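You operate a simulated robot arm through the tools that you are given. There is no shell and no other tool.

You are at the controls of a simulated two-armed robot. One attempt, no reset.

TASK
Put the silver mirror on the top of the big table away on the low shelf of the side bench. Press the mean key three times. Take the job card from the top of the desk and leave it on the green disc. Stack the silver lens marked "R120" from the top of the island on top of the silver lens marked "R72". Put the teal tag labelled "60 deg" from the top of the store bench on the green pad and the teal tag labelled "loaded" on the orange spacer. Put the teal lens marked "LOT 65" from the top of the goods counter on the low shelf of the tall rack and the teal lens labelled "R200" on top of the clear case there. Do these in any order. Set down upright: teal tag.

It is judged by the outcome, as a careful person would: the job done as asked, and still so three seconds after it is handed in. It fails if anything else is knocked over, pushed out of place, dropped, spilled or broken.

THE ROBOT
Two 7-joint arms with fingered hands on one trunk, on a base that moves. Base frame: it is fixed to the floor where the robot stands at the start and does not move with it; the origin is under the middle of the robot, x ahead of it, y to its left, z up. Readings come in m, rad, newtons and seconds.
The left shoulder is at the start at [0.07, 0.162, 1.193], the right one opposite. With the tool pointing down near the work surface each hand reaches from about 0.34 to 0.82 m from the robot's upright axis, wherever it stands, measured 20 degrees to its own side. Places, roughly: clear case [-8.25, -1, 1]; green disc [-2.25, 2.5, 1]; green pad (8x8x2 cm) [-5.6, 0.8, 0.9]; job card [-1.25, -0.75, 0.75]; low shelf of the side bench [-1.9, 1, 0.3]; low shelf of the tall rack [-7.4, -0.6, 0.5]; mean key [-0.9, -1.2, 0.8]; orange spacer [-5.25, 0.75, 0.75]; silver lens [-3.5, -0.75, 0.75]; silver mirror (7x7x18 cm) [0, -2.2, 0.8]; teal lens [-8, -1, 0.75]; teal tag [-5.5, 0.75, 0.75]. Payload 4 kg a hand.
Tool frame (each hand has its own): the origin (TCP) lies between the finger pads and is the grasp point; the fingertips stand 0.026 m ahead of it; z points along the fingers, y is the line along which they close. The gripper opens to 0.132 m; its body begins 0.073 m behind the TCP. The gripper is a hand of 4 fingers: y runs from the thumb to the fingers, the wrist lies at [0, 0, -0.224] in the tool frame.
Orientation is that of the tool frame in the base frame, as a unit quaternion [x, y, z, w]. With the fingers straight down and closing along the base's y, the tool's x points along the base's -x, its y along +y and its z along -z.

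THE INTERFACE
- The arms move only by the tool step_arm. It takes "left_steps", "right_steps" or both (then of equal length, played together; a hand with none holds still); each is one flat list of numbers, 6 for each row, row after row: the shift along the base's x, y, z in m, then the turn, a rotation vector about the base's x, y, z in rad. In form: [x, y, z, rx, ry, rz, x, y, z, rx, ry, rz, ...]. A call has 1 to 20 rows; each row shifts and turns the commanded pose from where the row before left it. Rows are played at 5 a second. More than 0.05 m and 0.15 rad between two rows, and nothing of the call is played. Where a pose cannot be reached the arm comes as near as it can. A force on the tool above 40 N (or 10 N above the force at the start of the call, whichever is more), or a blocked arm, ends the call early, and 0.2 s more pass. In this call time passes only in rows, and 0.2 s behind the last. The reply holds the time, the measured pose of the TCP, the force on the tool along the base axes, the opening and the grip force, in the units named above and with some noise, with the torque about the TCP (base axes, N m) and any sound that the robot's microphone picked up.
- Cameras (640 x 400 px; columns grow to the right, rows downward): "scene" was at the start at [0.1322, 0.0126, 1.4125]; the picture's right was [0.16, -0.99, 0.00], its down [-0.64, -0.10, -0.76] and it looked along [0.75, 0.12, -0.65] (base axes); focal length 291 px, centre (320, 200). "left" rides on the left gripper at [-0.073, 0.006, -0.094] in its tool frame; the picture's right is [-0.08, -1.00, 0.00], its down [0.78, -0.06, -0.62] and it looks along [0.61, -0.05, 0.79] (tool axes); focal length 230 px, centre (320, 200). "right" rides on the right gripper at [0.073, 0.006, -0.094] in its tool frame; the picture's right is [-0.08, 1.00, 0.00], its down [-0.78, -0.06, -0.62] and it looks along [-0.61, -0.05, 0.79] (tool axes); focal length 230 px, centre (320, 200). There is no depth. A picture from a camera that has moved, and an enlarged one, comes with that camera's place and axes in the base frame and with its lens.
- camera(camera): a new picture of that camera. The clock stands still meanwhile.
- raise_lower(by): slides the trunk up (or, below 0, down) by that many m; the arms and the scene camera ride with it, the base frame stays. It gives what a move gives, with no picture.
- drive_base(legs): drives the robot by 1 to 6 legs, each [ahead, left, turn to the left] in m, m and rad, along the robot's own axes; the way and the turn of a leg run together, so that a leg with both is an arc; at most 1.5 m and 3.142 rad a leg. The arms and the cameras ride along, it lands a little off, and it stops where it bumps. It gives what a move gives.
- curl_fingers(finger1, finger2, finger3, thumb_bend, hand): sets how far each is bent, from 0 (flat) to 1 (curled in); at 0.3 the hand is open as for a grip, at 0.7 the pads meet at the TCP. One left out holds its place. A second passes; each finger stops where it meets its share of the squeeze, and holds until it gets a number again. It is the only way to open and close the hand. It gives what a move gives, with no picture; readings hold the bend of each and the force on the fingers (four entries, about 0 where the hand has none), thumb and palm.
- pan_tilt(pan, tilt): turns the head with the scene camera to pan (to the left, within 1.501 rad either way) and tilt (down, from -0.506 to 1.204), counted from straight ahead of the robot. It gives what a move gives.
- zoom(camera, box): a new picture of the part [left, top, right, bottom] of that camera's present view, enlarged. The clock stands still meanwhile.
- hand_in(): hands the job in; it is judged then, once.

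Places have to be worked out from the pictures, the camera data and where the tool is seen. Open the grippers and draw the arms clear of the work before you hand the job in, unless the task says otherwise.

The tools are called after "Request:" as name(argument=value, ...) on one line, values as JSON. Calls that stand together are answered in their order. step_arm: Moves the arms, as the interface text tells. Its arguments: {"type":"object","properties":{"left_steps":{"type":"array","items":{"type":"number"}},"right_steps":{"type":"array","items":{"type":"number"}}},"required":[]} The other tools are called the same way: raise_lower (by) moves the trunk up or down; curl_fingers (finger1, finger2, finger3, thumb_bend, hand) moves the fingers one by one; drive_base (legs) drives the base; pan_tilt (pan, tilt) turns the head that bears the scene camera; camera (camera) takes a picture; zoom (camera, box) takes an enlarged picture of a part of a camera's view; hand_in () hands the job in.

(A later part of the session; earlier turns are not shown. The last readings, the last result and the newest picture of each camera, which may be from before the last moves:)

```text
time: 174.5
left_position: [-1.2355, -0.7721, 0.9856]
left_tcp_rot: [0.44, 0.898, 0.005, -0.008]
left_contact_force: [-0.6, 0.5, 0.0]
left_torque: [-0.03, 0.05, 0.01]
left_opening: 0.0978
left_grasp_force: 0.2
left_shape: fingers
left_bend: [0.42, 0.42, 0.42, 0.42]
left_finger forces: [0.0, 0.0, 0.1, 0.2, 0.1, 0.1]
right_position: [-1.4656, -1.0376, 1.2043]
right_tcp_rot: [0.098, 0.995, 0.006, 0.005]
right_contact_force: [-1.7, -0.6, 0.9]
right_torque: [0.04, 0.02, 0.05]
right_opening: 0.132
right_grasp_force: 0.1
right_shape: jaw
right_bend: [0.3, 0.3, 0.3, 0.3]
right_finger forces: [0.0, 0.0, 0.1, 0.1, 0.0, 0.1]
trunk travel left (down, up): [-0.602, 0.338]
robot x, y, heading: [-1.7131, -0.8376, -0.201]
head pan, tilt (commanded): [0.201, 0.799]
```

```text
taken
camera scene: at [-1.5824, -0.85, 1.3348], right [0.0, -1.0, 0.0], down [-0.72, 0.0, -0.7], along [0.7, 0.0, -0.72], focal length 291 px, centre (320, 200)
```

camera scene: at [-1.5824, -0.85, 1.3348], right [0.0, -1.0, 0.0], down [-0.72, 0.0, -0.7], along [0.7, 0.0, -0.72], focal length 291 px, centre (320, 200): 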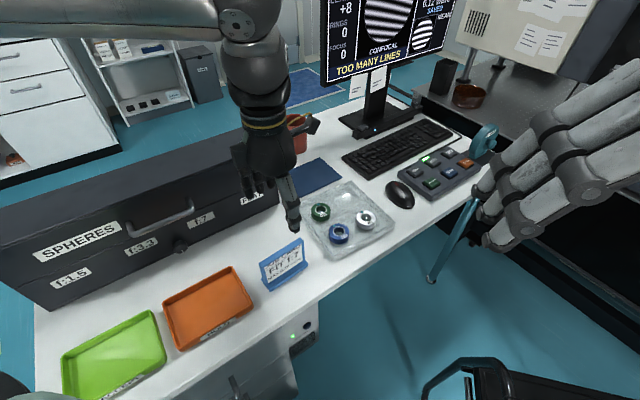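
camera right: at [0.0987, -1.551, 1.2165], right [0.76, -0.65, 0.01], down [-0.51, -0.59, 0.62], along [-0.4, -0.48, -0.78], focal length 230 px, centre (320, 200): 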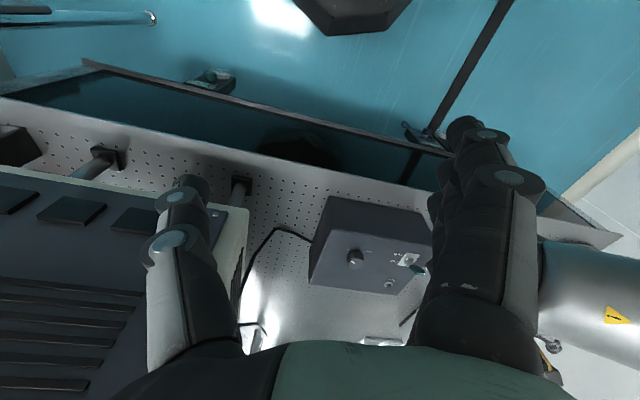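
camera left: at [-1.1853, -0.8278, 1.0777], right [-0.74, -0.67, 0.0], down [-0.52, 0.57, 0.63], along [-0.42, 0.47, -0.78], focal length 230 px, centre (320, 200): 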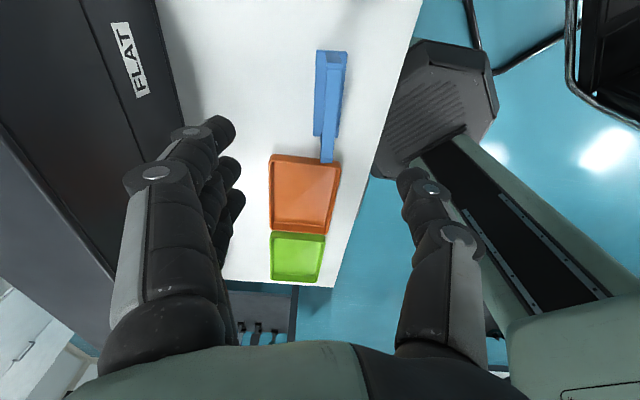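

The hand is over the card. I zoom in the hand camera to check the centring across the slab.

Request:
zoom(camera="left", box=[270, 30, 390, 180])

```text
2.67 times, centred on (330, 105) of left
camera zoom: at [-1.1853, -0.8278, 1.0777], right [-0.74, -0.67, 0.0], down [-0.52, 0.57, 0.63], along [-0.42, 0.47, -0.78], focal length 614 px, centre (293, 453)
```

zoom: 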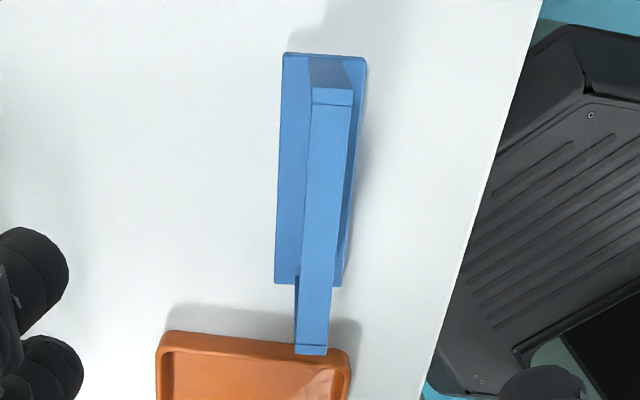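

The stand is a T-shape with the slab in the middle of the foot, and my hand is about 1.2 cm off to the finger side. I correct that, turn 3°, and descend most of the way.

Request:
step_arm(left_steps=[-0.0147, 0.0, -0.01, 0, 0, -0.055, 0, 0, -0.04, 0, 0, 0, 0, 0, -0.04, 0, 0, 0, 0, 0, -0.04, 0, 0, 0])

Request:
camera(camera="left")

Request:
zoom(camera="scene", box=[220, 180, 360, 300])

```text
time: 175.5
left_position: [-1.2497, -0.7699, 0.854]
left_tcp_rot: [0.463, 0.886, 0.005, -0.007]
left_contact_force: [-0.1, 0.9, 0.4]
left_torque: [0.0, 0.0, -0.01]
left_opening: 0.0979
left_grasp_force: 0.0
left_shape: fingers
left_bend: [0.42, 0.42, 0.42, 0.42]
left_finger forces: [0.1, 0.0, 0.0, 0.1, 0.0, 0.0]
right_position: [-1.464, -1.0373, 1.2047]
right_tcp_rot: [0.098, 0.995, 0.006, 0.005]
right_contact_force: [0.5, -0.7, -0.5]
right_torque: [-0.04, 0.0, 0.02]
right_opening: 0.1321
right_grasp_force: 0.0
right_shape: jaw
right_bend: [0.3, 0.3, 0.3, 0.3]
right_finger forces: [0.0, 0.1, 0.0, 0.0, 0.0, 0.1]
trunk travel left (down, up): [-0.602, 0.338]
robot x, y, heading: [-1.711, -0.8353, -0.198]
head pan, tilt (commanded): [0.201, 0.799]
```

```text
taken
camera left: at [-1.2038, -0.8283, 0.9473], right [-0.77, -0.63, 0.0], down [-0.49, 0.6, 0.63], along [-0.4, 0.49, -0.78], focal length 230 px, centre (320, 200)
```

left: 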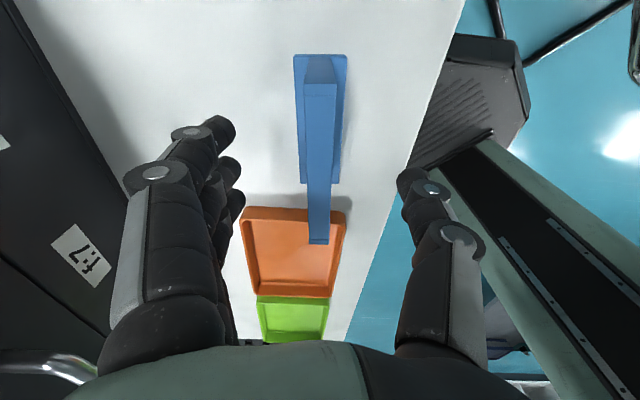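

```text
3.33 times, centred on (290, 240) of scene
camera zoom: at [-1.5823, -0.8482, 1.3349], right [0.0, -1.0, 0.0], down [-0.72, 0.0, -0.7], along [0.7, 0.0, -0.72], focal length 969 px, centre (420, 67)
```

zoom: 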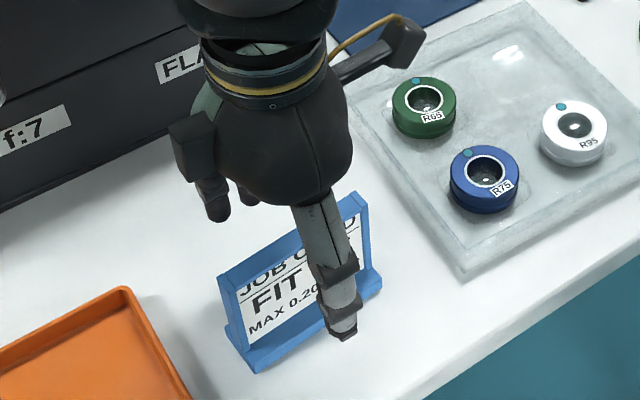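

Well centred, thumb on the label side. I go down 5 cm and close.

Request:
step_arm(left_steps=[0, 0, -0.025, 0, 0, 0, 0, 0, -0.024, 0, 0, 0])

Request:
curl_fingers(hand="left", finger1=0.75, finger2=0.75, finger3=0.75, thumb_bend=0.75)

Request:
camera(camera="left")

```text
time: 176.1
left_position: [-1.2498, -0.7695, 0.8051]
left_tcp_rot: [0.462, 0.887, 0.005, -0.007]
left_contact_force: [-0.3, 0.6, -0.5]
left_torque: [-0.01, 0.03, -0.03]
left_opening: 0.0981
left_grasp_force: 0.1
left_shape: fingers
left_bend: [0.42, 0.42, 0.42, 0.42]
left_finger forces: [0.0, 0.0, 0.1, 0.1, 0.0, 0.0]
right_position: [-1.4646, -1.0366, 1.2031]
right_tcp_rot: [0.098, 0.995, 0.006, 0.005]
right_contact_force: [-0.3, -0.6, -0.6]
right_torque: [-0.03, -0.02, -0.03]
right_opening: 0.132
right_grasp_force: 0.1
right_shape: jaw
right_bend: [0.3, 0.3, 0.3, 0.3]
right_finger forces: [0.0, 0.0, 0.0, 0.0, 0.0, 0.0]
trunk travel left (down, up): [-0.602, 0.338]
robot x, y, heading: [-1.7127, -0.8375, -0.203]
head pan, tilt (commanded): [0.201, 0.799]
```

```text
time: 177.1
left_position: [-1.2507, -0.7701, 0.8056]
left_tcp_rot: [0.464, 0.886, 0.004, -0.008]
left_contact_force: [0.6, 0.0, 0.0]
left_torque: [0.03, -0.02, -0.03]
left_opening: 0.0137
left_grasp_force: 11.4
left_shape: fingers
left_bend: [0.73, 0.73, 0.73, 0.71]
left_finger forces: [3.7, 3.7, 3.6, 0.0, 11.1, 0.0]
right_position: [-1.4648, -1.0372, 1.2036]
right_tcp_rot: [0.098, 0.995, 0.006, 0.006]
right_contact_force: [0.0, 0.0, -0.8]
right_torque: [0.0, 0.01, -0.02]
right_opening: 0.1319
right_grasp_force: 0.0
right_shape: jaw
right_bend: [0.3, 0.3, 0.3, 0.3]
right_finger forces: [0.0, 0.0, 0.1, 0.0, 0.0, 0.0]
trunk travel left (down, up): [-0.602, 0.338]
robot x, y, heading: [-1.7101, -0.8375, -0.197]
head pan, tilt (commanded): [0.201, 0.799]
```

```text
taken
camera left: at [-1.2038, -0.8282, 0.8991], right [-0.77, -0.63, 0.0], down [-0.49, 0.6, 0.63], along [-0.4, 0.49, -0.78], focal length 230 px, centre (320, 200)
```

left: 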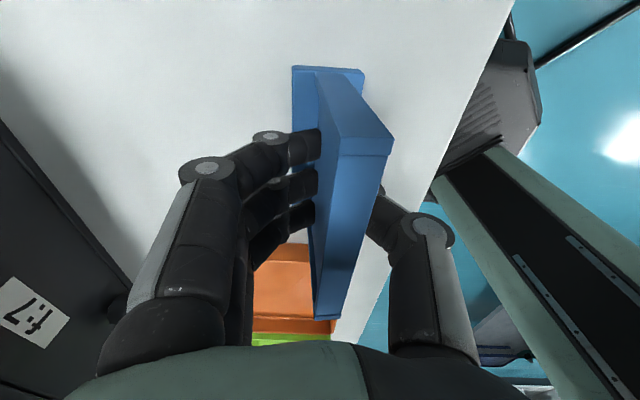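

The card is held with 11 N. I squeeze slightly more and lift it.

Request:
curl_fingers(hand="left", finger1=0.8, finger2=0.8, finger3=0.8, thumb_bend=0.8)

Request:
step_arm(left_steps=[0, 0, 0.03, 0, 0, 0, 0, 0, 0.04, 0, 0, 0, 0, 0, 0.045, 0, 0, 0, 0, 0, 0.045, 0, 0, 0, 0, 0, 0.045, 0, 0, 0, 0, 0, 0.045, 0, 0, 0])

Request:
camera(camera="scene")

```text
time: 178.1
left_position: [-1.2516, -0.7685, 0.8067]
left_tcp_rot: [0.463, 0.886, 0.005, -0.008]
left_contact_force: [0.6, 0.5, -0.4]
left_torque: [0.0, -0.01, -0.01]
left_opening: 0.0132
left_grasp_force: 19.6
left_shape: fingers
left_bend: [0.76, 0.76, 0.76, 0.71]
left_finger forces: [6.7, 6.5, 6.7, 0.0, 20.0, 0.0]
right_position: [-1.4641, -1.0373, 1.2042]
right_tcp_rot: [0.099, 0.995, 0.005, 0.006]
right_contact_force: [0.7, -0.5, -0.1]
right_torque: [0.0, 0.0, 0.01]
right_opening: 0.1319
right_grasp_force: 0.0
right_shape: jaw
right_bend: [0.3, 0.3, 0.3, 0.3]
right_finger forces: [0.1, 0.0, 0.1, 0.1, 0.0, 0.0]
trunk travel left (down, up): [-0.602, 0.338]
robot x, y, heading: [-1.7118, -0.8403, -0.203]
head pan, tilt (commanded): [0.201, 0.799]
```

```text
time: 179.5
left_position: [-1.251, -0.7705, 1.0555]
left_tcp_rot: [0.463, 0.886, 0.005, -0.008]
left_contact_force: [-0.1, -0.5, -0.1]
left_torque: [0.01, 0.02, 0.0]
left_opening: 0.0132
left_grasp_force: 19.9
left_shape: fingers
left_bend: [0.77, 0.77, 0.77, 0.71]
left_finger forces: [6.7, 6.5, 6.7, 0.1, 20.1, 0.0]
right_position: [-1.4656, -1.0374, 1.2059]
right_tcp_rot: [0.098, 0.995, 0.007, 0.005]
right_contact_force: [0.9, -1.0, -0.5]
right_torque: [0.01, -0.05, 0.01]
right_opening: 0.1319
right_grasp_force: 0.0
right_shape: jaw
right_bend: [0.3, 0.3, 0.3, 0.3]
right_finger forces: [0.0, 0.1, 0.0, 0.0, 0.0, 0.0]
trunk travel left (down, up): [-0.602, 0.338]
robot x, y, heading: [-1.7103, -0.8391, -0.206]
head pan, tilt (commanded): [0.201, 0.799]
```

```text
taken
camera scene: at [-1.585, -0.8489, 1.335], right [0.0, -1.0, 0.0], down [-0.72, 0.0, -0.7], along [0.7, 0.0, -0.72], focal length 291 px, centre (320, 200)
```

scene: 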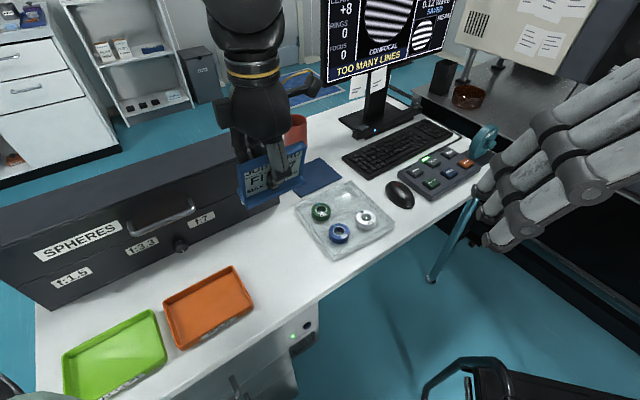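

The card is lifted cleanly. I raise the trunk, back out of the desk area into the aisle, turn toward +y, and drive past the side bench's left end toward the back bench with the green disc.

Request:
raise_lower(by=0.15)

Request:
drive_base(legs=[[-0.686, 0.411, 0], [0, 0, 1.8], [0.71, 0.43, 0]])

Request:
pan_tilt(pan=0.0, tilt=0.4)

Request:
camera(camera="scene")

Request:
pan_tilt(pan=0.9, tilt=0.4)

Request:
camera(camera="scene")

```text
time: 181.2
left_position: [-1.2487, -0.7699, 1.2049]
left_tcp_rot: [0.463, 0.886, 0.004, -0.006]
left_contact_force: [0.2, -0.1, -0.9]
left_torque: [0.01, 0.01, 0.01]
left_opening: 0.0132
left_grasp_force: 20.0
left_shape: fingers
left_bend: [0.77, 0.77, 0.77, 0.71]
left_finger forces: [6.8, 6.5, 6.7, 0.0, 20.1, 0.1]
right_position: [-1.4648, -1.0367, 1.3545]
right_tcp_rot: [0.098, 0.995, 0.005, 0.006]
right_contact_force: [0.2, 0.1, 0.3]
right_torque: [0.0, 0.02, 0.04]
right_opening: 0.1319
right_grasp_force: 0.0
right_shape: jaw
right_bend: [0.3, 0.3, 0.3, 0.3]
right_finger forces: [0.0, 0.0, 0.0, 0.0, 0.0, 0.0]
trunk travel left (down, up): [-0.752, 0.188]
robot x, y, heading: [-1.712, -0.8361, -0.204]
head pan, tilt (commanded): [0.201, 0.799]
```

```text
time: 193.9
left_position: [-2.9555, 0.8122, 1.2046]
left_tcp_rot: [-0.419, 0.908, -0.003, -0.008]
left_contact_force: [0.5, 0.6, 0.0]
left_torque: [-0.04, -0.01, 0.02]
left_opening: 0.0126
left_grasp_force: 19.1
left_shape: fingers
left_bend: [0.77, 0.77, 0.77, 0.72]
left_finger forces: [6.3, 6.0, 6.3, 0.0, 18.8, 0.0]
right_position: [-2.6416, 0.6705, 1.3554]
right_tcp_rot: [0.728, -0.685, -0.009, 0.001]
right_contact_force: [0.0, 0.2, -0.5]
right_torque: [0.02, 0.0, -0.01]
right_opening: 0.1319
right_grasp_force: 0.1
right_shape: jaw
right_bend: [0.3, 0.3, 0.3, 0.3]
right_finger forces: [0.1, 0.0, 0.0, 0.0, 0.0, 0.0]
trunk travel left (down, up): [-0.752, 0.188]
robot x, y, heading: [-2.7714, 0.3836, 1.624]
head pan, tilt (commanded): [0.201, 0.799]
```

```text
time: 194.8
left_position: [-2.9551, 0.8131, 1.205]
left_tcp_rot: [-0.42, 0.908, -0.003, -0.009]
left_contact_force: [0.1, 0.1, -0.7]
left_torque: [0.04, -0.01, 0.02]
left_opening: 0.0131
left_grasp_force: 18.7
left_shape: fingers
left_bend: [0.77, 0.77, 0.77, 0.72]
left_finger forces: [6.3, 6.2, 6.3, 0.0, 18.8, 0.1]
right_position: [-2.6421, 0.6726, 1.3537]
right_tcp_rot: [0.728, -0.686, -0.009, 0.001]
right_contact_force: [-0.2, 0.1, -0.3]
right_torque: [0.0, -0.01, -0.01]
right_opening: 0.1317
right_grasp_force: 0.0
right_shape: jaw
right_bend: [0.3, 0.3, 0.3, 0.3]
right_finger forces: [0.0, 0.0, 0.0, 0.1, 0.1, 0.1]
trunk travel left (down, up): [-0.752, 0.188]
robot x, y, heading: [-2.773, 0.3847, 1.624]
head pan, tilt (commanded): [0.0, 0.4]
```

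```text
taken
camera scene: at [-2.7822, 0.5242, 1.5199], right [1.0, 0.06, 0.0], down [0.02, -0.39, -0.92], along [-0.05, 0.92, -0.39], focal length 291 px, centre (320, 200)
```

scene: 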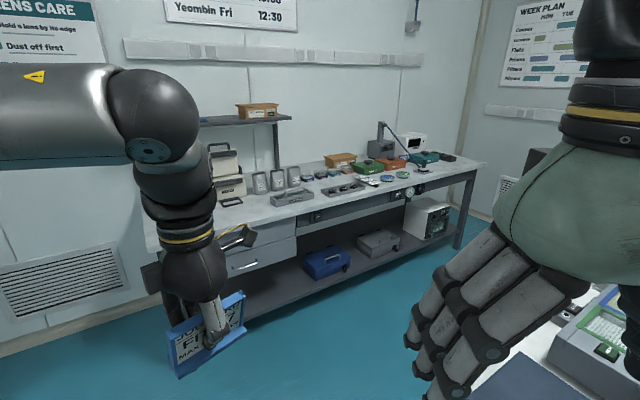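

```text
time: 196.0
left_position: [-2.9547, 0.8123, 1.2054]
left_tcp_rot: [-0.419, 0.908, -0.003, -0.009]
left_contact_force: [-1.6, 0.6, -0.4]
left_torque: [-0.01, 0.01, 0.03]
left_opening: 0.0128
left_grasp_force: 19.0
left_shape: fingers
left_bend: [0.77, 0.77, 0.77, 0.72]
left_finger forces: [6.3, 6.1, 6.3, 0.0, 18.8, 0.1]
right_position: [-2.6422, 0.6721, 1.3542]
right_tcp_rot: [0.728, -0.686, -0.008, 0.002]
right_contact_force: [-0.5, -0.6, -0.1]
right_torque: [-0.03, 0.0, 0.02]
right_opening: 0.1318
right_grasp_force: 0.1
right_shape: jaw
right_bend: [0.3, 0.3, 0.3, 0.3]
right_finger forces: [0.0, 0.0, 0.1, 0.0, 0.1, 0.0]
trunk travel left (down, up): [-0.752, 0.188]
robot x, y, heading: [-2.7715, 0.3827, 1.63]
head pan, tilt (commanded): [0.901, 0.4]
```

```text
taken
camera scene: at [-2.8524, 0.4849, 1.52], right [0.58, 0.82, 0.0], down [0.32, -0.22, -0.92], along [-0.75, 0.53, -0.39], focal length 291 px, centre (320, 200)
```

scene: 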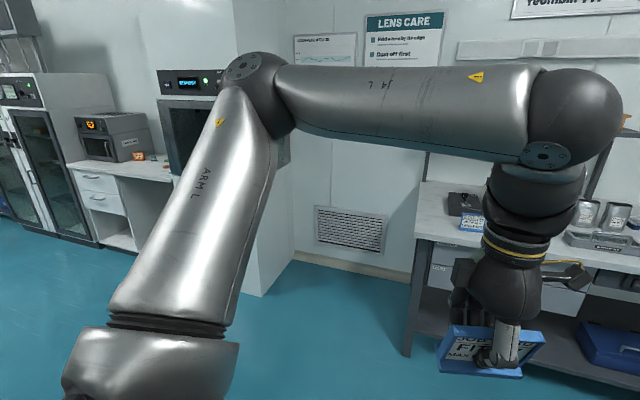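

The back bench is in view, running diagonally from about (-3.4,1.4) to (-1.8,2.5). I zoom in to find the green disc.

Request:
pan_tilt(pan=-0.2, tilt=0.4)

Request:
zoom(camera="scene", box=[230, 110, 420, 230])

```text
time: 197.3
left_position: [-2.9555, 0.8119, 1.206]
left_tcp_rot: [-0.419, 0.908, -0.003, -0.008]
left_contact_force: [0.1, 0.1, -1.2]
left_torque: [-0.01, 0.02, -0.01]
left_opening: 0.0129
left_grasp_force: 19.0
left_shape: fingers
left_bend: [0.77, 0.77, 0.77, 0.72]
left_finger forces: [6.4, 6.2, 6.4, 0.0, 18.8, 0.0]
right_position: [-2.6415, 0.6712, 1.355]
right_tcp_rot: [0.728, -0.686, -0.009, 0.001]
right_contact_force: [-0.2, 0.4, 0.7]
right_torque: [0.01, -0.01, 0.0]
right_opening: 0.1317
right_grasp_force: 0.1
right_shape: jaw
right_bend: [0.3, 0.3, 0.3, 0.3]
right_finger forces: [0.1, 0.0, 0.0, 0.0, 0.0, 0.0]
trunk travel left (down, up): [-0.752, 0.188]
robot x, y, heading: [-2.771, 0.3793, 1.625]
head pan, tilt (commanded): [-0.201, 0.4]
```

```text
3.33 times, centred on (325, 170) of scene
camera zoom: at [-2.7635, 0.5233, 1.52], right [0.99, -0.14, 0.0], down [-0.06, -0.39, -0.92], along [0.13, 0.91, -0.39], focal length 969 px, centre (303, 300)
```

zoom: 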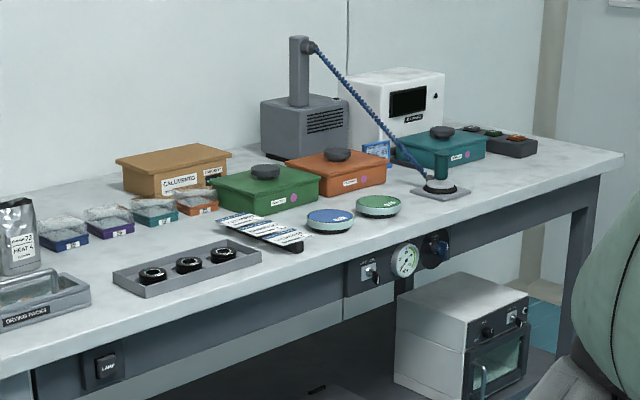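

The green disc is at about (-2.33,2.4), on the bench's front half. I turn square to that bench and edge into the corridor step by step.

Request:
drive_base(legs=[[0, 0, 0.535], [0.67, -0.19, 0]])

Request:
pan_tilt(pan=-0.9, tilt=0.7)

Request:
camera(camera="scene")

Request:
camera(camera="left")

```text
time: 202.6
left_position: [-3.3611, 1.3198, 1.2057]
left_tcp_rot: [-0.642, 0.767, -0.006, -0.008]
left_contact_force: [0.2, -0.3, -0.3]
left_torque: [0.0, -0.02, 0.01]
left_opening: 0.0133
left_grasp_force: 18.7
left_shape: fingers
left_bend: [0.77, 0.77, 0.77, 0.72]
left_finger forces: [6.3, 6.0, 6.3, 0.1, 18.6, 0.0]
right_position: [-3.0207, 1.3556, 1.355]
right_tcp_rot: [0.881, -0.473, -0.007, 0.003]
right_contact_force: [-0.3, 0.5, 0.0]
right_torque: [0.01, 0.01, 0.0]
right_opening: 0.1318
right_grasp_force: 0.0
right_shape: jaw
right_bend: [0.3, 0.3, 0.3, 0.3]
right_finger forces: [0.0, 0.0, 0.0, 0.0, 0.0, 0.0]
trunk travel left (down, up): [-0.752, 0.188]
robot x, y, heading: [-2.9866, 1.0466, 2.157]
head pan, tilt (commanded): [-0.201, 0.4]
```

```text
time: 203.7
left_position: [-3.3621, 1.3199, 1.2057]
left_tcp_rot: [-0.642, 0.767, -0.005, -0.007]
left_contact_force: [0.3, 0.7, -0.6]
left_torque: [-0.01, 0.01, -0.02]
left_opening: 0.0129
left_grasp_force: 18.8
left_shape: fingers
left_bend: [0.77, 0.77, 0.77, 0.72]
left_finger forces: [6.4, 6.1, 6.2, 0.0, 18.7, 0.1]
right_position: [-3.021, 1.3563, 1.3547]
right_tcp_rot: [0.882, -0.472, -0.007, 0.003]
right_contact_force: [-0.5, -0.1, 0.2]
right_torque: [-0.03, 0.02, 0.01]
right_opening: 0.1321
right_grasp_force: 0.1
right_shape: jaw
right_bend: [0.3, 0.3, 0.3, 0.3]
right_finger forces: [0.0, 0.0, 0.0, 0.1, 0.0, 0.1]
trunk travel left (down, up): [-0.752, 0.188]
robot x, y, heading: [-2.9856, 1.044, 2.16]
head pan, tilt (commanded): [-0.901, 0.7]
```

```text
taken
camera scene: at [-2.9904, 1.1635, 1.4933], right [0.95, -0.31, 0.0], down [-0.2, -0.61, -0.77], along [0.24, 0.73, -0.64], focal length 291 px, centre (320, 200)
```

scene: 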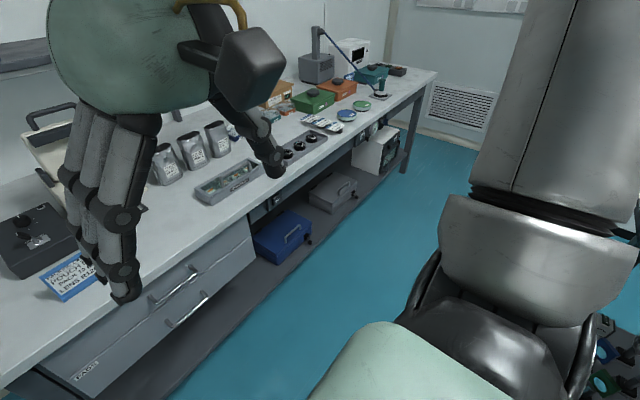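

```text
taken
camera left: at [-3.3546, 1.3948, 1.2981], right [0.99, -0.1, 0.0], down [-0.08, -0.77, 0.63], along [-0.07, -0.63, -0.78], focal length 230 px, centre (320, 200)
```

left: 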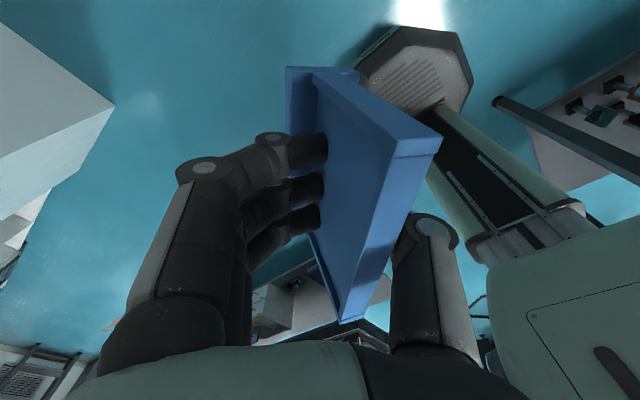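

Two-view triangulation puts the green disc at about (-2.32,2.50,0.90), near the bench's front edge. I step forward 0.25 m and slide right along the bench.

Request:
drive_base(legs=[[0.25, 0, 0], [0, -1.4, 0]])

Request:
pan_tilt(pan=0.1, tilt=0.75)

Request:
camera(camera="scene")

Request:
camera(camera="left")

```text
time: 212.1
left_position: [-2.3357, 2.2974, 1.2058]
left_tcp_rot: [-0.637, 0.771, -0.005, -0.007]
left_contact_force: [0.6, 0.2, 0.1]
left_torque: [-0.02, 0.04, -0.03]
left_opening: 0.0127
left_grasp_force: 18.9
left_shape: fingers
left_bend: [0.77, 0.77, 0.77, 0.72]
left_finger forces: [6.2, 6.0, 6.3, 0.1, 18.7, 0.0]
right_position: [-1.9935, 2.329, 1.3552]
right_tcp_rot: [0.879, -0.477, -0.007, 0.002]
right_contact_force: [0.0, 0.0, -0.2]
right_torque: [0.0, -0.02, -0.04]
right_opening: 0.132
right_grasp_force: 0.1
right_shape: jaw
right_bend: [0.3, 0.3, 0.3, 0.3]
right_finger forces: [0.1, 0.0, 0.0, 0.1, 0.0, 0.0]
trunk travel left (down, up): [-0.752, 0.188]
robot x, y, heading: [-1.964, 2.013, 2.15]
head pan, tilt (commanded): [-0.901, 0.7]
```

```text
time: 213.3
left_position: [-2.3365, 2.2971, 1.2059]
left_tcp_rot: [-0.638, 0.77, -0.005, -0.008]
left_contact_force: [0.2, 0.1, -0.3]
left_torque: [0.0, 0.01, -0.03]
left_opening: 0.0128
left_grasp_force: 18.8
left_shape: fingers
left_bend: [0.77, 0.77, 0.77, 0.72]
left_finger forces: [6.3, 6.0, 6.3, 0.0, 18.7, 0.0]
right_position: [-1.9938, 2.3305, 1.3551]
right_tcp_rot: [0.879, -0.477, -0.008, 0.002]
right_contact_force: [0.1, -0.2, -0.1]
right_torque: [-0.01, -0.04, 0.0]
right_opening: 0.1319
right_grasp_force: 0.1
right_shape: jaw
right_bend: [0.3, 0.3, 0.3, 0.3]
right_finger forces: [0.0, 0.0, 0.1, 0.0, 0.1, 0.1]
trunk travel left (down, up): [-0.752, 0.188]
robot x, y, heading: [-1.9653, 2.0139, 2.146]
head pan, tilt (commanded): [0.099, 0.75]
```

```text
taken
camera scene: at [-2.0447, 2.1203, 1.4889], right [0.78, 0.62, 0.0], down [0.43, -0.53, -0.73], along [-0.46, 0.57, -0.68], focal length 291 px, centre (320, 200)
```

scene: 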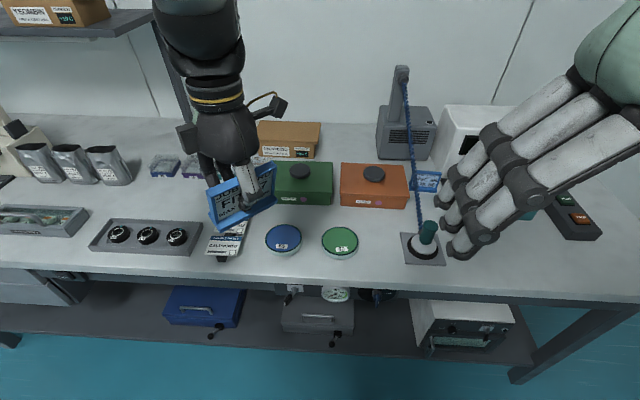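

```text
taken
camera left: at [-2.3277, 2.371, 1.2979], right [0.99, -0.11, 0.0], down [-0.08, -0.77, 0.63], along [-0.07, -0.63, -0.78], focal length 230 px, centre (320, 200)
```

left: 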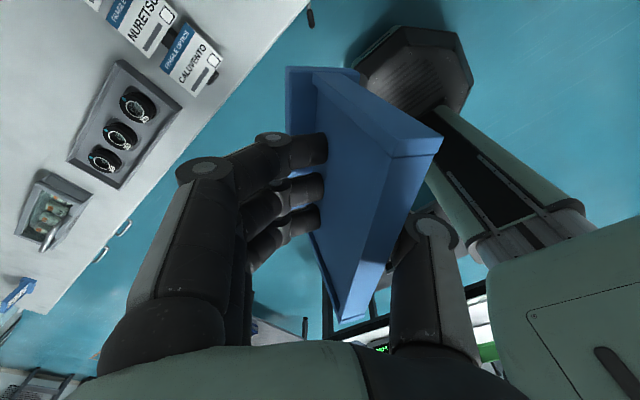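

The green disc is right in front. I zoom for its exact centre.

Request:
zoom(camera="scene", box=[240, 180, 400, 280])

```text
4.00 times, centred on (320, 230) of scene
camera zoom: at [-2.0447, 2.1203, 1.4889], right [0.78, 0.62, 0.0], down [0.43, -0.53, -0.73], along [-0.46, 0.57, -0.68], focal length 1162 px, centre (320, 80)
```

zoom: 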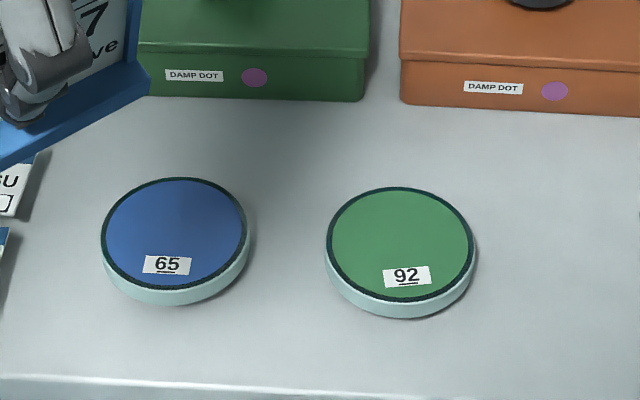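

The disc's centre is near (-2.305,2.525), top about 0.90 m. I shift the base 0.13 m right for a comfortable left-arm reach and carry the card over the disc.

Request:
drive_base(legs=[[0, -0.13, 0]])

Request:
step_arm(left_steps=[-0.019, 0.039, -0.02, 0, 0, 0, -0.019, 0.039, -0.02, 0, 0, 0, -0.019, 0.039, -0.02, 0, 0, 0, -0.019, 0.039, -0.02, 0, 0, 0])

Request:
camera(camera="scene")

Request:
camera(camera="left")

```text
time: 214.6
left_position: [-2.228, 2.3664, 1.2046]
left_tcp_rot: [-0.637, 0.771, -0.005, -0.005]
left_contact_force: [-0.3, 0.3, -0.7]
left_torque: [-0.04, 0.0, -0.03]
left_opening: 0.0131
left_grasp_force: 19.3
left_shape: fingers
left_bend: [0.77, 0.77, 0.77, 0.72]
left_finger forces: [6.3, 6.1, 6.3, 0.1, 18.7, 0.1]
right_position: [-1.8876, 2.3995, 1.3543]
right_tcp_rot: [0.879, -0.476, -0.007, 0.001]
right_contact_force: [0.5, 0.1, 0.1]
right_torque: [0.04, -0.03, -0.02]
right_opening: 0.1317
right_grasp_force: 0.1
right_shape: jaw
right_bend: [0.3, 0.3, 0.3, 0.3]
right_finger forces: [0.0, 0.0, 0.0, 0.1, 0.0, 0.1]
trunk travel left (down, up): [-0.752, 0.188]
robot x, y, heading: [-1.8543, 2.084, 2.149]
head pan, tilt (commanded): [0.099, 0.75]
```

```text
time: 215.6
left_position: [-2.3043, 2.5273, 1.1249]
left_tcp_rot: [-0.637, 0.77, -0.007, -0.008]
left_contact_force: [0.0, -0.1, -0.2]
left_torque: [-0.02, -0.04, -0.01]
left_opening: 0.0131
left_grasp_force: 18.2
left_shape: fingers
left_bend: [0.77, 0.77, 0.77, 0.72]
left_finger forces: [6.4, 6.1, 6.3, 0.0, 18.9, 0.0]
right_position: [-1.8855, 2.4034, 1.3535]
right_tcp_rot: [0.879, -0.477, -0.006, 0.004]
right_contact_force: [0.7, -0.2, -0.2]
right_torque: [-0.02, -0.04, 0.02]
right_opening: 0.132
right_grasp_force: 0.1
right_shape: jaw
right_bend: [0.3, 0.3, 0.3, 0.3]
right_finger forces: [0.1, 0.1, 0.1, 0.0, 0.1, 0.0]
trunk travel left (down, up): [-0.752, 0.188]
robot x, y, heading: [-1.8546, 2.0826, 2.145]
head pan, tilt (commanded): [0.099, 0.75]
```

```text
taken
camera scene: at [-1.9363, 2.194, 1.4887], right [0.78, 0.62, 0.0], down [0.43, -0.53, -0.73], along [-0.46, 0.57, -0.68], focal length 291 px, centre (320, 200)
```

scene: 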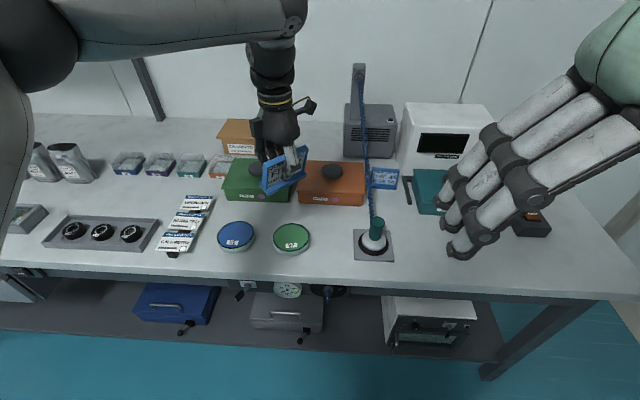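

```text
taken
camera left: at [-2.2953, 2.6006, 1.2161], right [0.99, -0.11, 0.0], down [-0.08, -0.77, 0.63], along [-0.07, -0.63, -0.77], focal length 230 px, centre (320, 200)
```

left: 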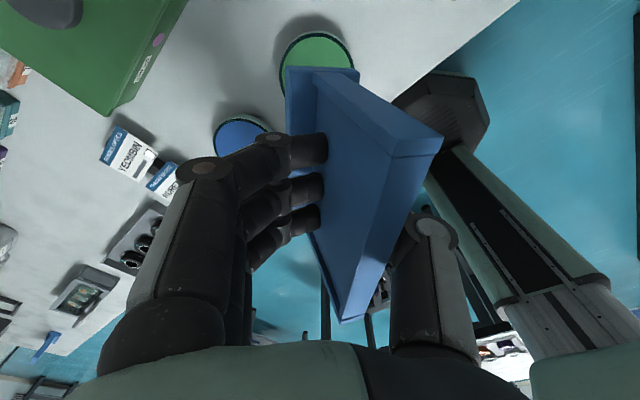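

I check precisely how the card sits in the hand with a zoom of the left camera.

Request:
zoom(camera="left", box=[260, 20, 460, 340])

Request:
zoom(camera="scene", box=[220, 120, 360, 270])

```text
1.25 times, centred on (360, 180) of left
camera zoom: at [-2.2953, 2.6006, 1.2161], right [0.99, -0.11, 0.0], down [-0.08, -0.77, 0.63], along [-0.07, -0.63, -0.77], focal length 288 px, centre (270, 225)
```

zoom: 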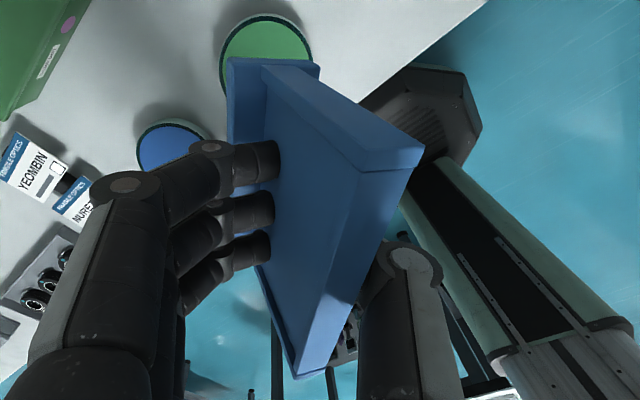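

```text
2.67 times, centred on (290, 195) of scene
camera zoom: at [-1.9363, 2.194, 1.4887], right [0.78, 0.62, 0.0], down [0.43, -0.53, -0.73], along [-0.46, 0.57, -0.68], focal length 775 px, centre (400, 213)
```

zoom: 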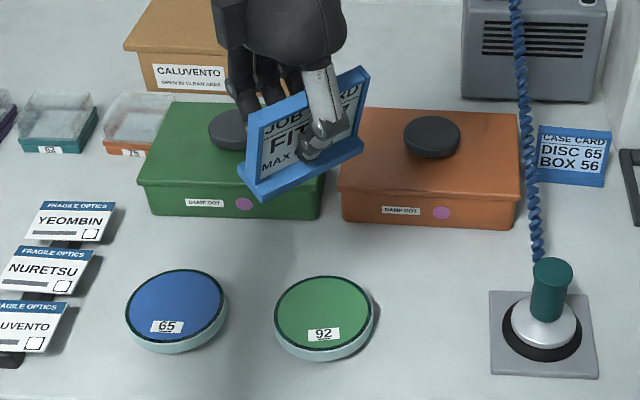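

Combining views, the disc centre is about (-2.314,2.542) with its top near 0.88, and the card sits within 5 mm of the grasp centre. I adjust 2 cm and lower toward the disc.

Request:
step_arm(left_steps=[-0.009, 0.02, -0.03, 0, 0, 0, 0, 0, -0.045, 0, 0, 0, 0, 0, -0.045, 0, 0, 0, 0, 0, -0.03, 0, 0, 0])

Request:
zoom(camera="scene", box=[220, 150, 360, 270])

Request:
camera(camera="left")

```text
time: 216.6
left_position: [-2.3109, 2.5454, 0.9745]
left_tcp_rot: [-0.637, 0.77, -0.005, -0.007]
left_contact_force: [-0.8, 0.2, -1.0]
left_torque: [-0.02, 0.01, 0.0]
left_opening: 0.0129
left_grasp_force: 19.1
left_shape: fingers
left_bend: [0.77, 0.77, 0.77, 0.72]
left_finger forces: [6.4, 6.1, 6.4, 0.1, 19.0, 0.0]
right_position: [-1.8859, 2.4013, 1.3546]
right_tcp_rot: [0.879, -0.477, -0.008, 0.004]
right_contact_force: [-0.4, -0.8, -0.1]
right_torque: [-0.04, 0.03, -0.01]
right_opening: 0.132
right_grasp_force: 0.1
right_shape: jaw
right_bend: [0.3, 0.3, 0.3, 0.3]
right_finger forces: [0.1, 0.0, 0.0, 0.0, 0.0, 0.1]
trunk travel left (down, up): [-0.752, 0.188]
robot x, y, heading: [-1.8535, 2.0863, 2.143]
head pan, tilt (commanded): [0.099, 0.75]
```

```text
3.33 times, centred on (290, 210) of scene
camera zoom: at [-1.9356, 2.192, 1.4889], right [0.78, 0.62, 0.0], down [0.43, -0.53, -0.73], along [-0.46, 0.57, -0.68], focal length 969 px, centre (420, 167)
```

zoom: 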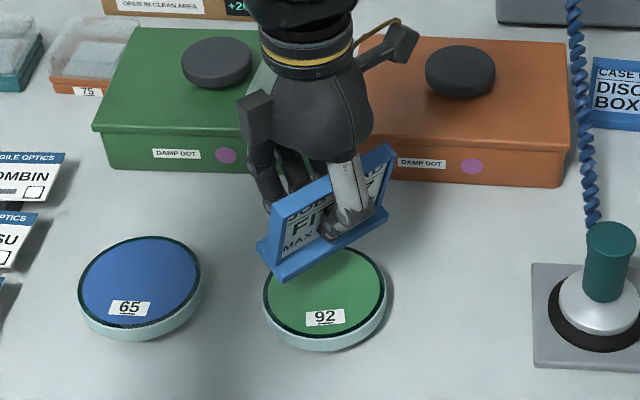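

```text
taken
camera left: at [-2.3033, 2.6182, 1.0672], right [0.99, -0.11, 0.0], down [-0.08, -0.77, 0.63], along [-0.07, -0.63, -0.78], focal length 230 px, centre (320, 200)
```

left: 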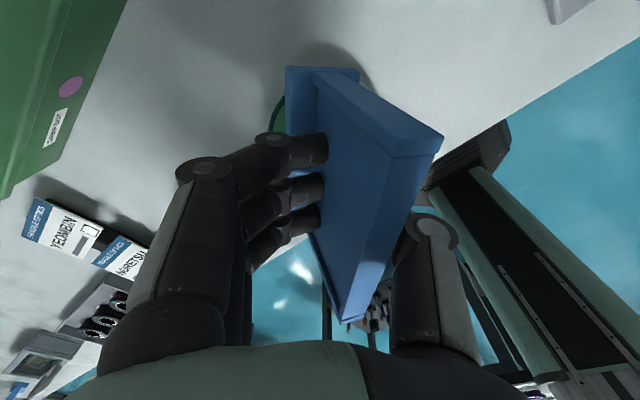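

By projecting the foot downward it would land about 1 cm far-right of the disc's centre, so I nudge it back and lower 3 cm more.

Request:
step_arm(left_steps=[-0.005, -0.009, -0.015, 0, 0, 0, 0, 0, -0.012, 0, 0, 0])

Request:
zoom(camera="scene", box=[240, 180, 340, 260])

```text
time: 217.2
left_position: [-2.3171, 2.5345, 0.9479]
left_tcp_rot: [-0.638, 0.77, -0.005, -0.007]
left_contact_force: [0.1, -0.2, -0.7]
left_torque: [0.01, 0.04, -0.01]
left_opening: 0.0129
left_grasp_force: 18.6
left_shape: fingers
left_bend: [0.77, 0.77, 0.77, 0.72]
left_finger forces: [6.4, 6.1, 6.4, 0.0, 19.1, 0.1]
right_position: [-1.8852, 2.402, 1.354]
right_tcp_rot: [0.879, -0.477, -0.006, 0.004]
right_contact_force: [0.2, -0.9, 0.6]
right_torque: [0.01, 0.01, 0.01]
right_opening: 0.132
right_grasp_force: 0.0
right_shape: jaw
right_bend: [0.3, 0.3, 0.3, 0.3]
right_finger forces: [0.0, 0.0, 0.0, 0.0, 0.0, 0.0]
trunk travel left (down, up): [-0.752, 0.188]
robot x, y, heading: [-1.8548, 2.0807, 2.143]
head pan, tilt (commanded): [0.099, 0.75]
```

```text
5.00 times, centred on (290, 220) of scene
camera zoom: at [-1.9358, 2.1918, 1.4889], right [0.78, 0.62, 0.0], down [0.43, -0.53, -0.73], along [-0.46, 0.57, -0.68], focal length 1453 px, centre (470, 100)
```

zoom: 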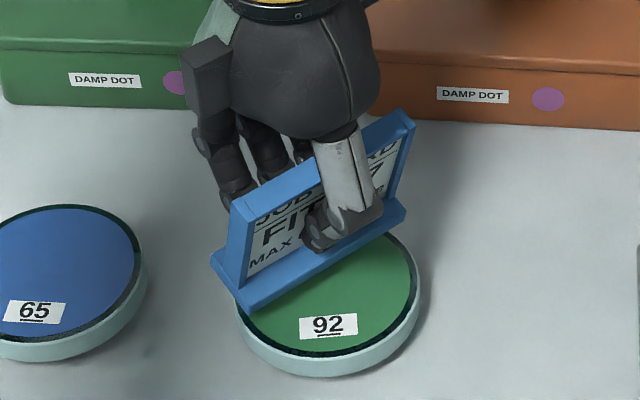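

Still slightly above the disc and about 7 mm left. I nudge right 5 mm and lower in fine steps.

Request:
step_arm(left_steps=[0.005, 0.003, -0.005, 0, 0, 0, 0, 0, -0.005, 0, 0, 0])

Request:
step_arm(left_steps=[0, 0, -0.004, 0, 0, 0])

Request:
zoom(camera="scene", box=[240, 180, 340, 260])

```text
time: 217.8
left_position: [-2.3114, 2.537, 0.9375]
left_tcp_rot: [-0.638, 0.77, -0.006, -0.006]
left_contact_force: [1.3, 0.4, -0.2]
left_torque: [0.0, -0.04, -0.02]
left_opening: 0.0127
left_grasp_force: 19.2
left_shape: fingers
left_bend: [0.77, 0.77, 0.77, 0.72]
left_finger forces: [6.3, 6.2, 6.4, 0.0, 19.0, 0.0]
right_position: [-1.8852, 2.4018, 1.354]
right_tcp_rot: [0.879, -0.477, -0.007, 0.003]
right_contact_force: [0.3, 0.7, 0.1]
right_torque: [0.02, 0.02, -0.01]
right_opening: 0.1319
right_grasp_force: 0.0
right_shape: jaw
right_bend: [0.3, 0.3, 0.3, 0.3]
right_finger forces: [0.0, 0.0, 0.0, 0.0, 0.0, 0.0]
trunk travel left (down, up): [-0.752, 0.188]
robot x, y, heading: [-1.8526, 2.0791, 2.141]
head pan, tilt (commanded): [0.099, 0.75]
```

```text
time: 218.2
left_position: [-2.3125, 2.5382, 0.9342]
left_tcp_rot: [-0.637, 0.771, -0.005, -0.008]
left_contact_force: [-0.6, 0.2, -1.0]
left_torque: [-0.03, -0.01, 0.0]
left_opening: 0.0129
left_grasp_force: 19.3
left_shape: fingers
left_bend: [0.77, 0.77, 0.77, 0.72]
left_finger forces: [6.4, 6.1, 6.4, 0.0, 18.9, 0.0]
right_position: [-1.8847, 2.4001, 1.3538]
right_tcp_rot: [0.879, -0.478, -0.008, 0.003]
right_contact_force: [0.6, -0.2, -0.4]
right_torque: [0.04, -0.01, 0.01]
right_opening: 0.1319
right_grasp_force: 0.3
right_shape: jaw
right_bend: [0.3, 0.3, 0.3, 0.3]
right_finger forces: [0.0, 0.0, 0.0, 0.1, 0.0, 0.0]
trunk travel left (down, up): [-0.752, 0.188]
robot x, y, heading: [-1.8564, 2.0815, 2.147]
head pan, tilt (commanded): [0.099, 0.75]
```

```text
5.00 times, centred on (290, 220) of scene
camera zoom: at [-1.9358, 2.1911, 1.4889], right [0.78, 0.62, 0.0], down [0.43, -0.53, -0.73], along [-0.46, 0.57, -0.68], focal length 1453 px, centre (470, 100)
```

zoom: 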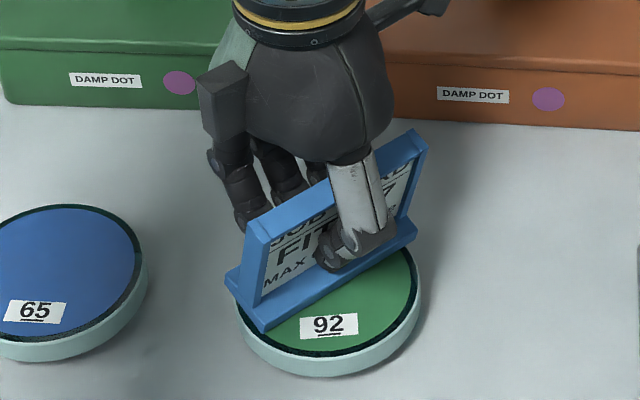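

The foot still projects a bit beyond the disc's centre, so I move it 1.2 cm back toward me and continue down.

Request:
step_arm(left_steps=[0.0065, -0.01, 0.0, 0, 0, 0, 0, 0, -0.004, 0, 0, 0])

Request:
step_arm(left_steps=[0, 0, -0.004, 0, 0, 0])

Request:
zoom(camera="scene", box=[240, 180, 340, 260])

```text
time: 218.8
left_position: [-2.3047, 2.5283, 0.9324]
left_tcp_rot: [-0.638, 0.77, -0.003, -0.006]
left_contact_force: [-3.9, -0.4, 12.3]
left_torque: [-0.02, -0.02, -0.03]
left_opening: 0.0126
left_grasp_force: 23.1
left_shape: fingers
left_bend: [0.77, 0.77, 0.77, 0.72]
left_finger forces: [8.8, 8.7, 9.2, 0.1, 20.1, 0.0]
right_position: [-1.8856, 2.3993, 1.3546]
right_tcp_rot: [0.879, -0.477, -0.008, 0.003]
right_contact_force: [-0.1, -0.5, 0.5]
right_torque: [-0.02, 0.02, 0.04]
right_opening: 0.1317
right_grasp_force: 0.0
right_shape: jaw
right_bend: [0.3, 0.3, 0.3, 0.3]
right_finger forces: [0.1, 0.0, 0.0, 0.0, 0.0, 0.0]
trunk travel left (down, up): [-0.752, 0.188]
robot x, y, heading: [-1.8577, 2.0841, 2.14]
head pan, tilt (commanded): [0.099, 0.75]
```

```text
time: 219.2
left_position: [-2.3056, 2.5285, 0.9294]
left_tcp_rot: [-0.638, 0.77, -0.002, -0.007]
left_contact_force: [-10.0, 2.4, 26.2]
left_torque: [0.0, 0.01, -0.04]
left_opening: 0.0126
left_grasp_force: 29.4
left_shape: fingers
left_bend: [0.78, 0.78, 0.78, 0.73]
left_finger forces: [12.1, 12.1, 12.7, 0.0, 21.6, 0.1]
right_position: [-1.8838, 2.3979, 1.3556]
right_tcp_rot: [0.879, -0.477, -0.008, 0.004]
right_contact_force: [-0.3, -0.6, -1.1]
right_torque: [0.0, 0.01, 0.01]
right_opening: 0.1321
right_grasp_force: 0.1
right_shape: jaw
right_bend: [0.3, 0.3, 0.3, 0.3]
right_finger forces: [0.0, 0.0, 0.0, 0.1, 0.1, 0.1]
trunk travel left (down, up): [-0.752, 0.188]
robot x, y, heading: [-1.8532, 2.0826, 2.143]
head pan, tilt (commanded): [0.099, 0.75]
```

```text
5.00 times, centred on (290, 220) of scene
camera zoom: at [-1.935, 2.1882, 1.4896], right [0.78, 0.62, 0.0], down [0.43, -0.53, -0.73], along [-0.46, 0.57, -0.68], focal length 1453 px, centre (470, 100)
```

zoom: 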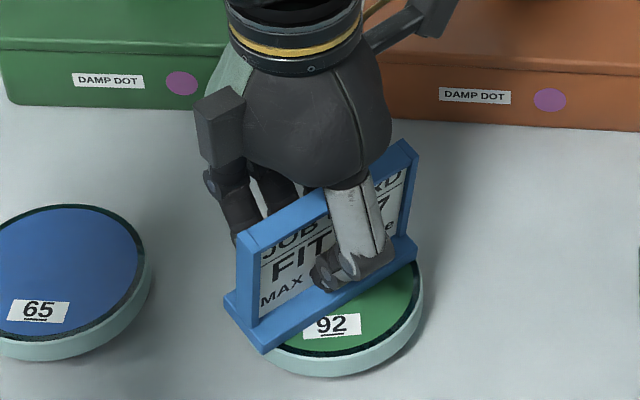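

It touches, but it is about 1.3 cm too far back and 5 mm left. I lift 1.2 cm, shift, and set it down again.

Request:
step_arm(left_steps=[0, 0, 0.017, 0, 0, 0, 0.0115, -0.0067, 0.0, 0, 0, 0, 0, 0, -0.008, 0, 0, 0, 0, 0, -0.005, 0, 0, 0])

Request:
zoom(camera="scene", box=[240, 180, 340, 260])

```text
time: 220.2
left_position: [-2.294, 2.5218, 0.9305]
left_tcp_rot: [-0.638, 0.77, -0.004, -0.007]
left_contact_force: [-1.2, 0.2, 5.0]
left_torque: [-0.02, 0.0, -0.01]
left_opening: 0.0126
left_grasp_force: 21.5
left_shape: fingers
left_bend: [0.78, 0.78, 0.78, 0.72]
left_finger forces: [7.6, 7.3, 7.6, 0.0, 20.2, 0.0]
right_position: [-1.8842, 2.4, 1.3545]
right_tcp_rot: [0.88, -0.476, -0.007, 0.003]
right_contact_force: [0.1, 0.5, 0.0]
right_torque: [0.0, 0.04, -0.04]
right_opening: 0.1319
right_grasp_force: 0.1
right_shape: jaw
right_bend: [0.3, 0.3, 0.3, 0.3]
right_finger forces: [0.1, 0.0, 0.1, 0.1, 0.0, 0.0]
trunk travel left (down, up): [-0.752, 0.188]
robot x, y, heading: [-1.8548, 2.0861, 2.145]
head pan, tilt (commanded): [0.099, 0.75]
```

```text
5.00 times, centred on (290, 220) of scene
camera zoom: at [-1.9351, 2.1901, 1.4892], right [0.78, 0.62, 0.0], down [0.43, -0.53, -0.73], along [-0.46, 0.57, -0.68], focal length 1453 px, centre (470, 100)
```

zoom: 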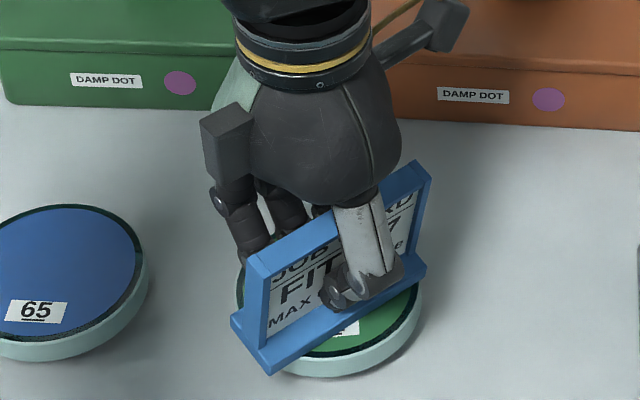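

The foot is now centred on the green disc and in light contact. I open the hand.

Request:
curl_fingers(hand="left", finger1=0.45, finger2=0.45, finger3=0.45, thumb_bend=0.45)

Request:
step_arm(left_steps=[0, 0, 0.03, 0, 0, 0, 0, 0, 0.04, 0, 0, 0, 0, 0, 0.045, 0, 0, 0, 0, 0, 0.045, 0, 0, 0, 0, 0, 0.045, 0, 0, 0, 0.022, -0.034, 0.02, 0, 0, 0, 0.022, -0.034, 0.02, 0, 0, 0])

Request:
camera(camera="scene")

```text
time: 221.2
left_position: [-2.2927, 2.5224, 0.9311]
left_tcp_rot: [-0.638, 0.77, -0.005, -0.007]
left_contact_force: [0.5, -0.7, -0.9]
left_torque: [0.04, 0.01, 0.0]
left_opening: 0.0865
left_grasp_force: 0.0
left_shape: fingers
left_bend: [0.45, 0.45, 0.45, 0.45]
left_finger forces: [0.0, 0.0, 0.1, 0.0, 0.0, 0.0]
right_position: [-1.8844, 2.4002, 1.3546]
right_tcp_rot: [0.879, -0.478, -0.007, 0.003]
right_contact_force: [-0.3, -0.2, -0.2]
right_torque: [0.02, 0.01, 0.0]
right_opening: 0.1317
right_grasp_force: 0.1
right_shape: jaw
right_bend: [0.3, 0.3, 0.3, 0.3]
right_finger forces: [0.0, 0.1, 0.1, 0.0, 0.1, 0.0]
trunk travel left (down, up): [-0.752, 0.188]
robot x, y, heading: [-1.854, 2.0856, 2.145]
head pan, tilt (commanded): [0.099, 0.75]
```

```text
time: 222.8
left_position: [-2.2491, 2.4514, 1.1763]
left_tcp_rot: [-0.638, 0.77, -0.004, -0.006]
left_contact_force: [-0.6, -1.1, 0.4]
left_torque: [0.0, -0.01, -0.02]
left_opening: 0.0865
left_grasp_force: 0.0
left_shape: fingers
left_bend: [0.45, 0.45, 0.45, 0.45]
left_finger forces: [0.0, 0.0, 0.0, 0.1, 0.0, 0.1]
right_position: [-1.884, 2.3983, 1.3546]
right_tcp_rot: [0.879, -0.476, -0.008, 0.002]
right_contact_force: [0.2, 0.8, -0.1]
right_torque: [0.05, 0.0, 0.02]
right_opening: 0.1318
right_grasp_force: 0.1
right_shape: jaw
right_bend: [0.3, 0.3, 0.3, 0.3]
right_finger forces: [0.0, 0.1, 0.0, 0.0, 0.0, 0.1]
trunk travel left (down, up): [-0.752, 0.188]
robot x, y, heading: [-1.8565, 2.0824, 2.14]
head pan, tilt (commanded): [0.099, 0.75]
```

```text
taken
camera scene: at [-1.935, 2.1879, 1.4892], right [0.78, 0.62, 0.0], down [0.43, -0.53, -0.73], along [-0.46, 0.57, -0.68], focal length 291 px, centre (320, 200)
```

scene: 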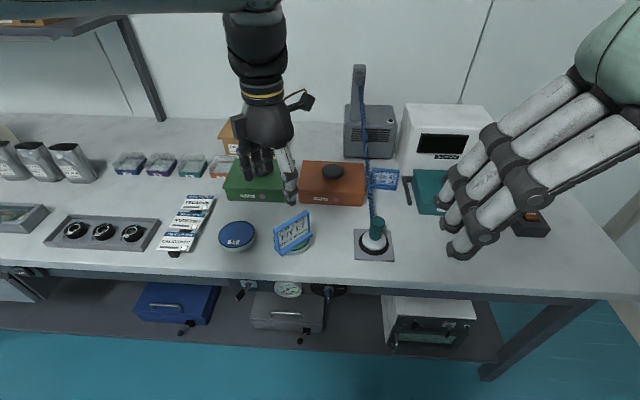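

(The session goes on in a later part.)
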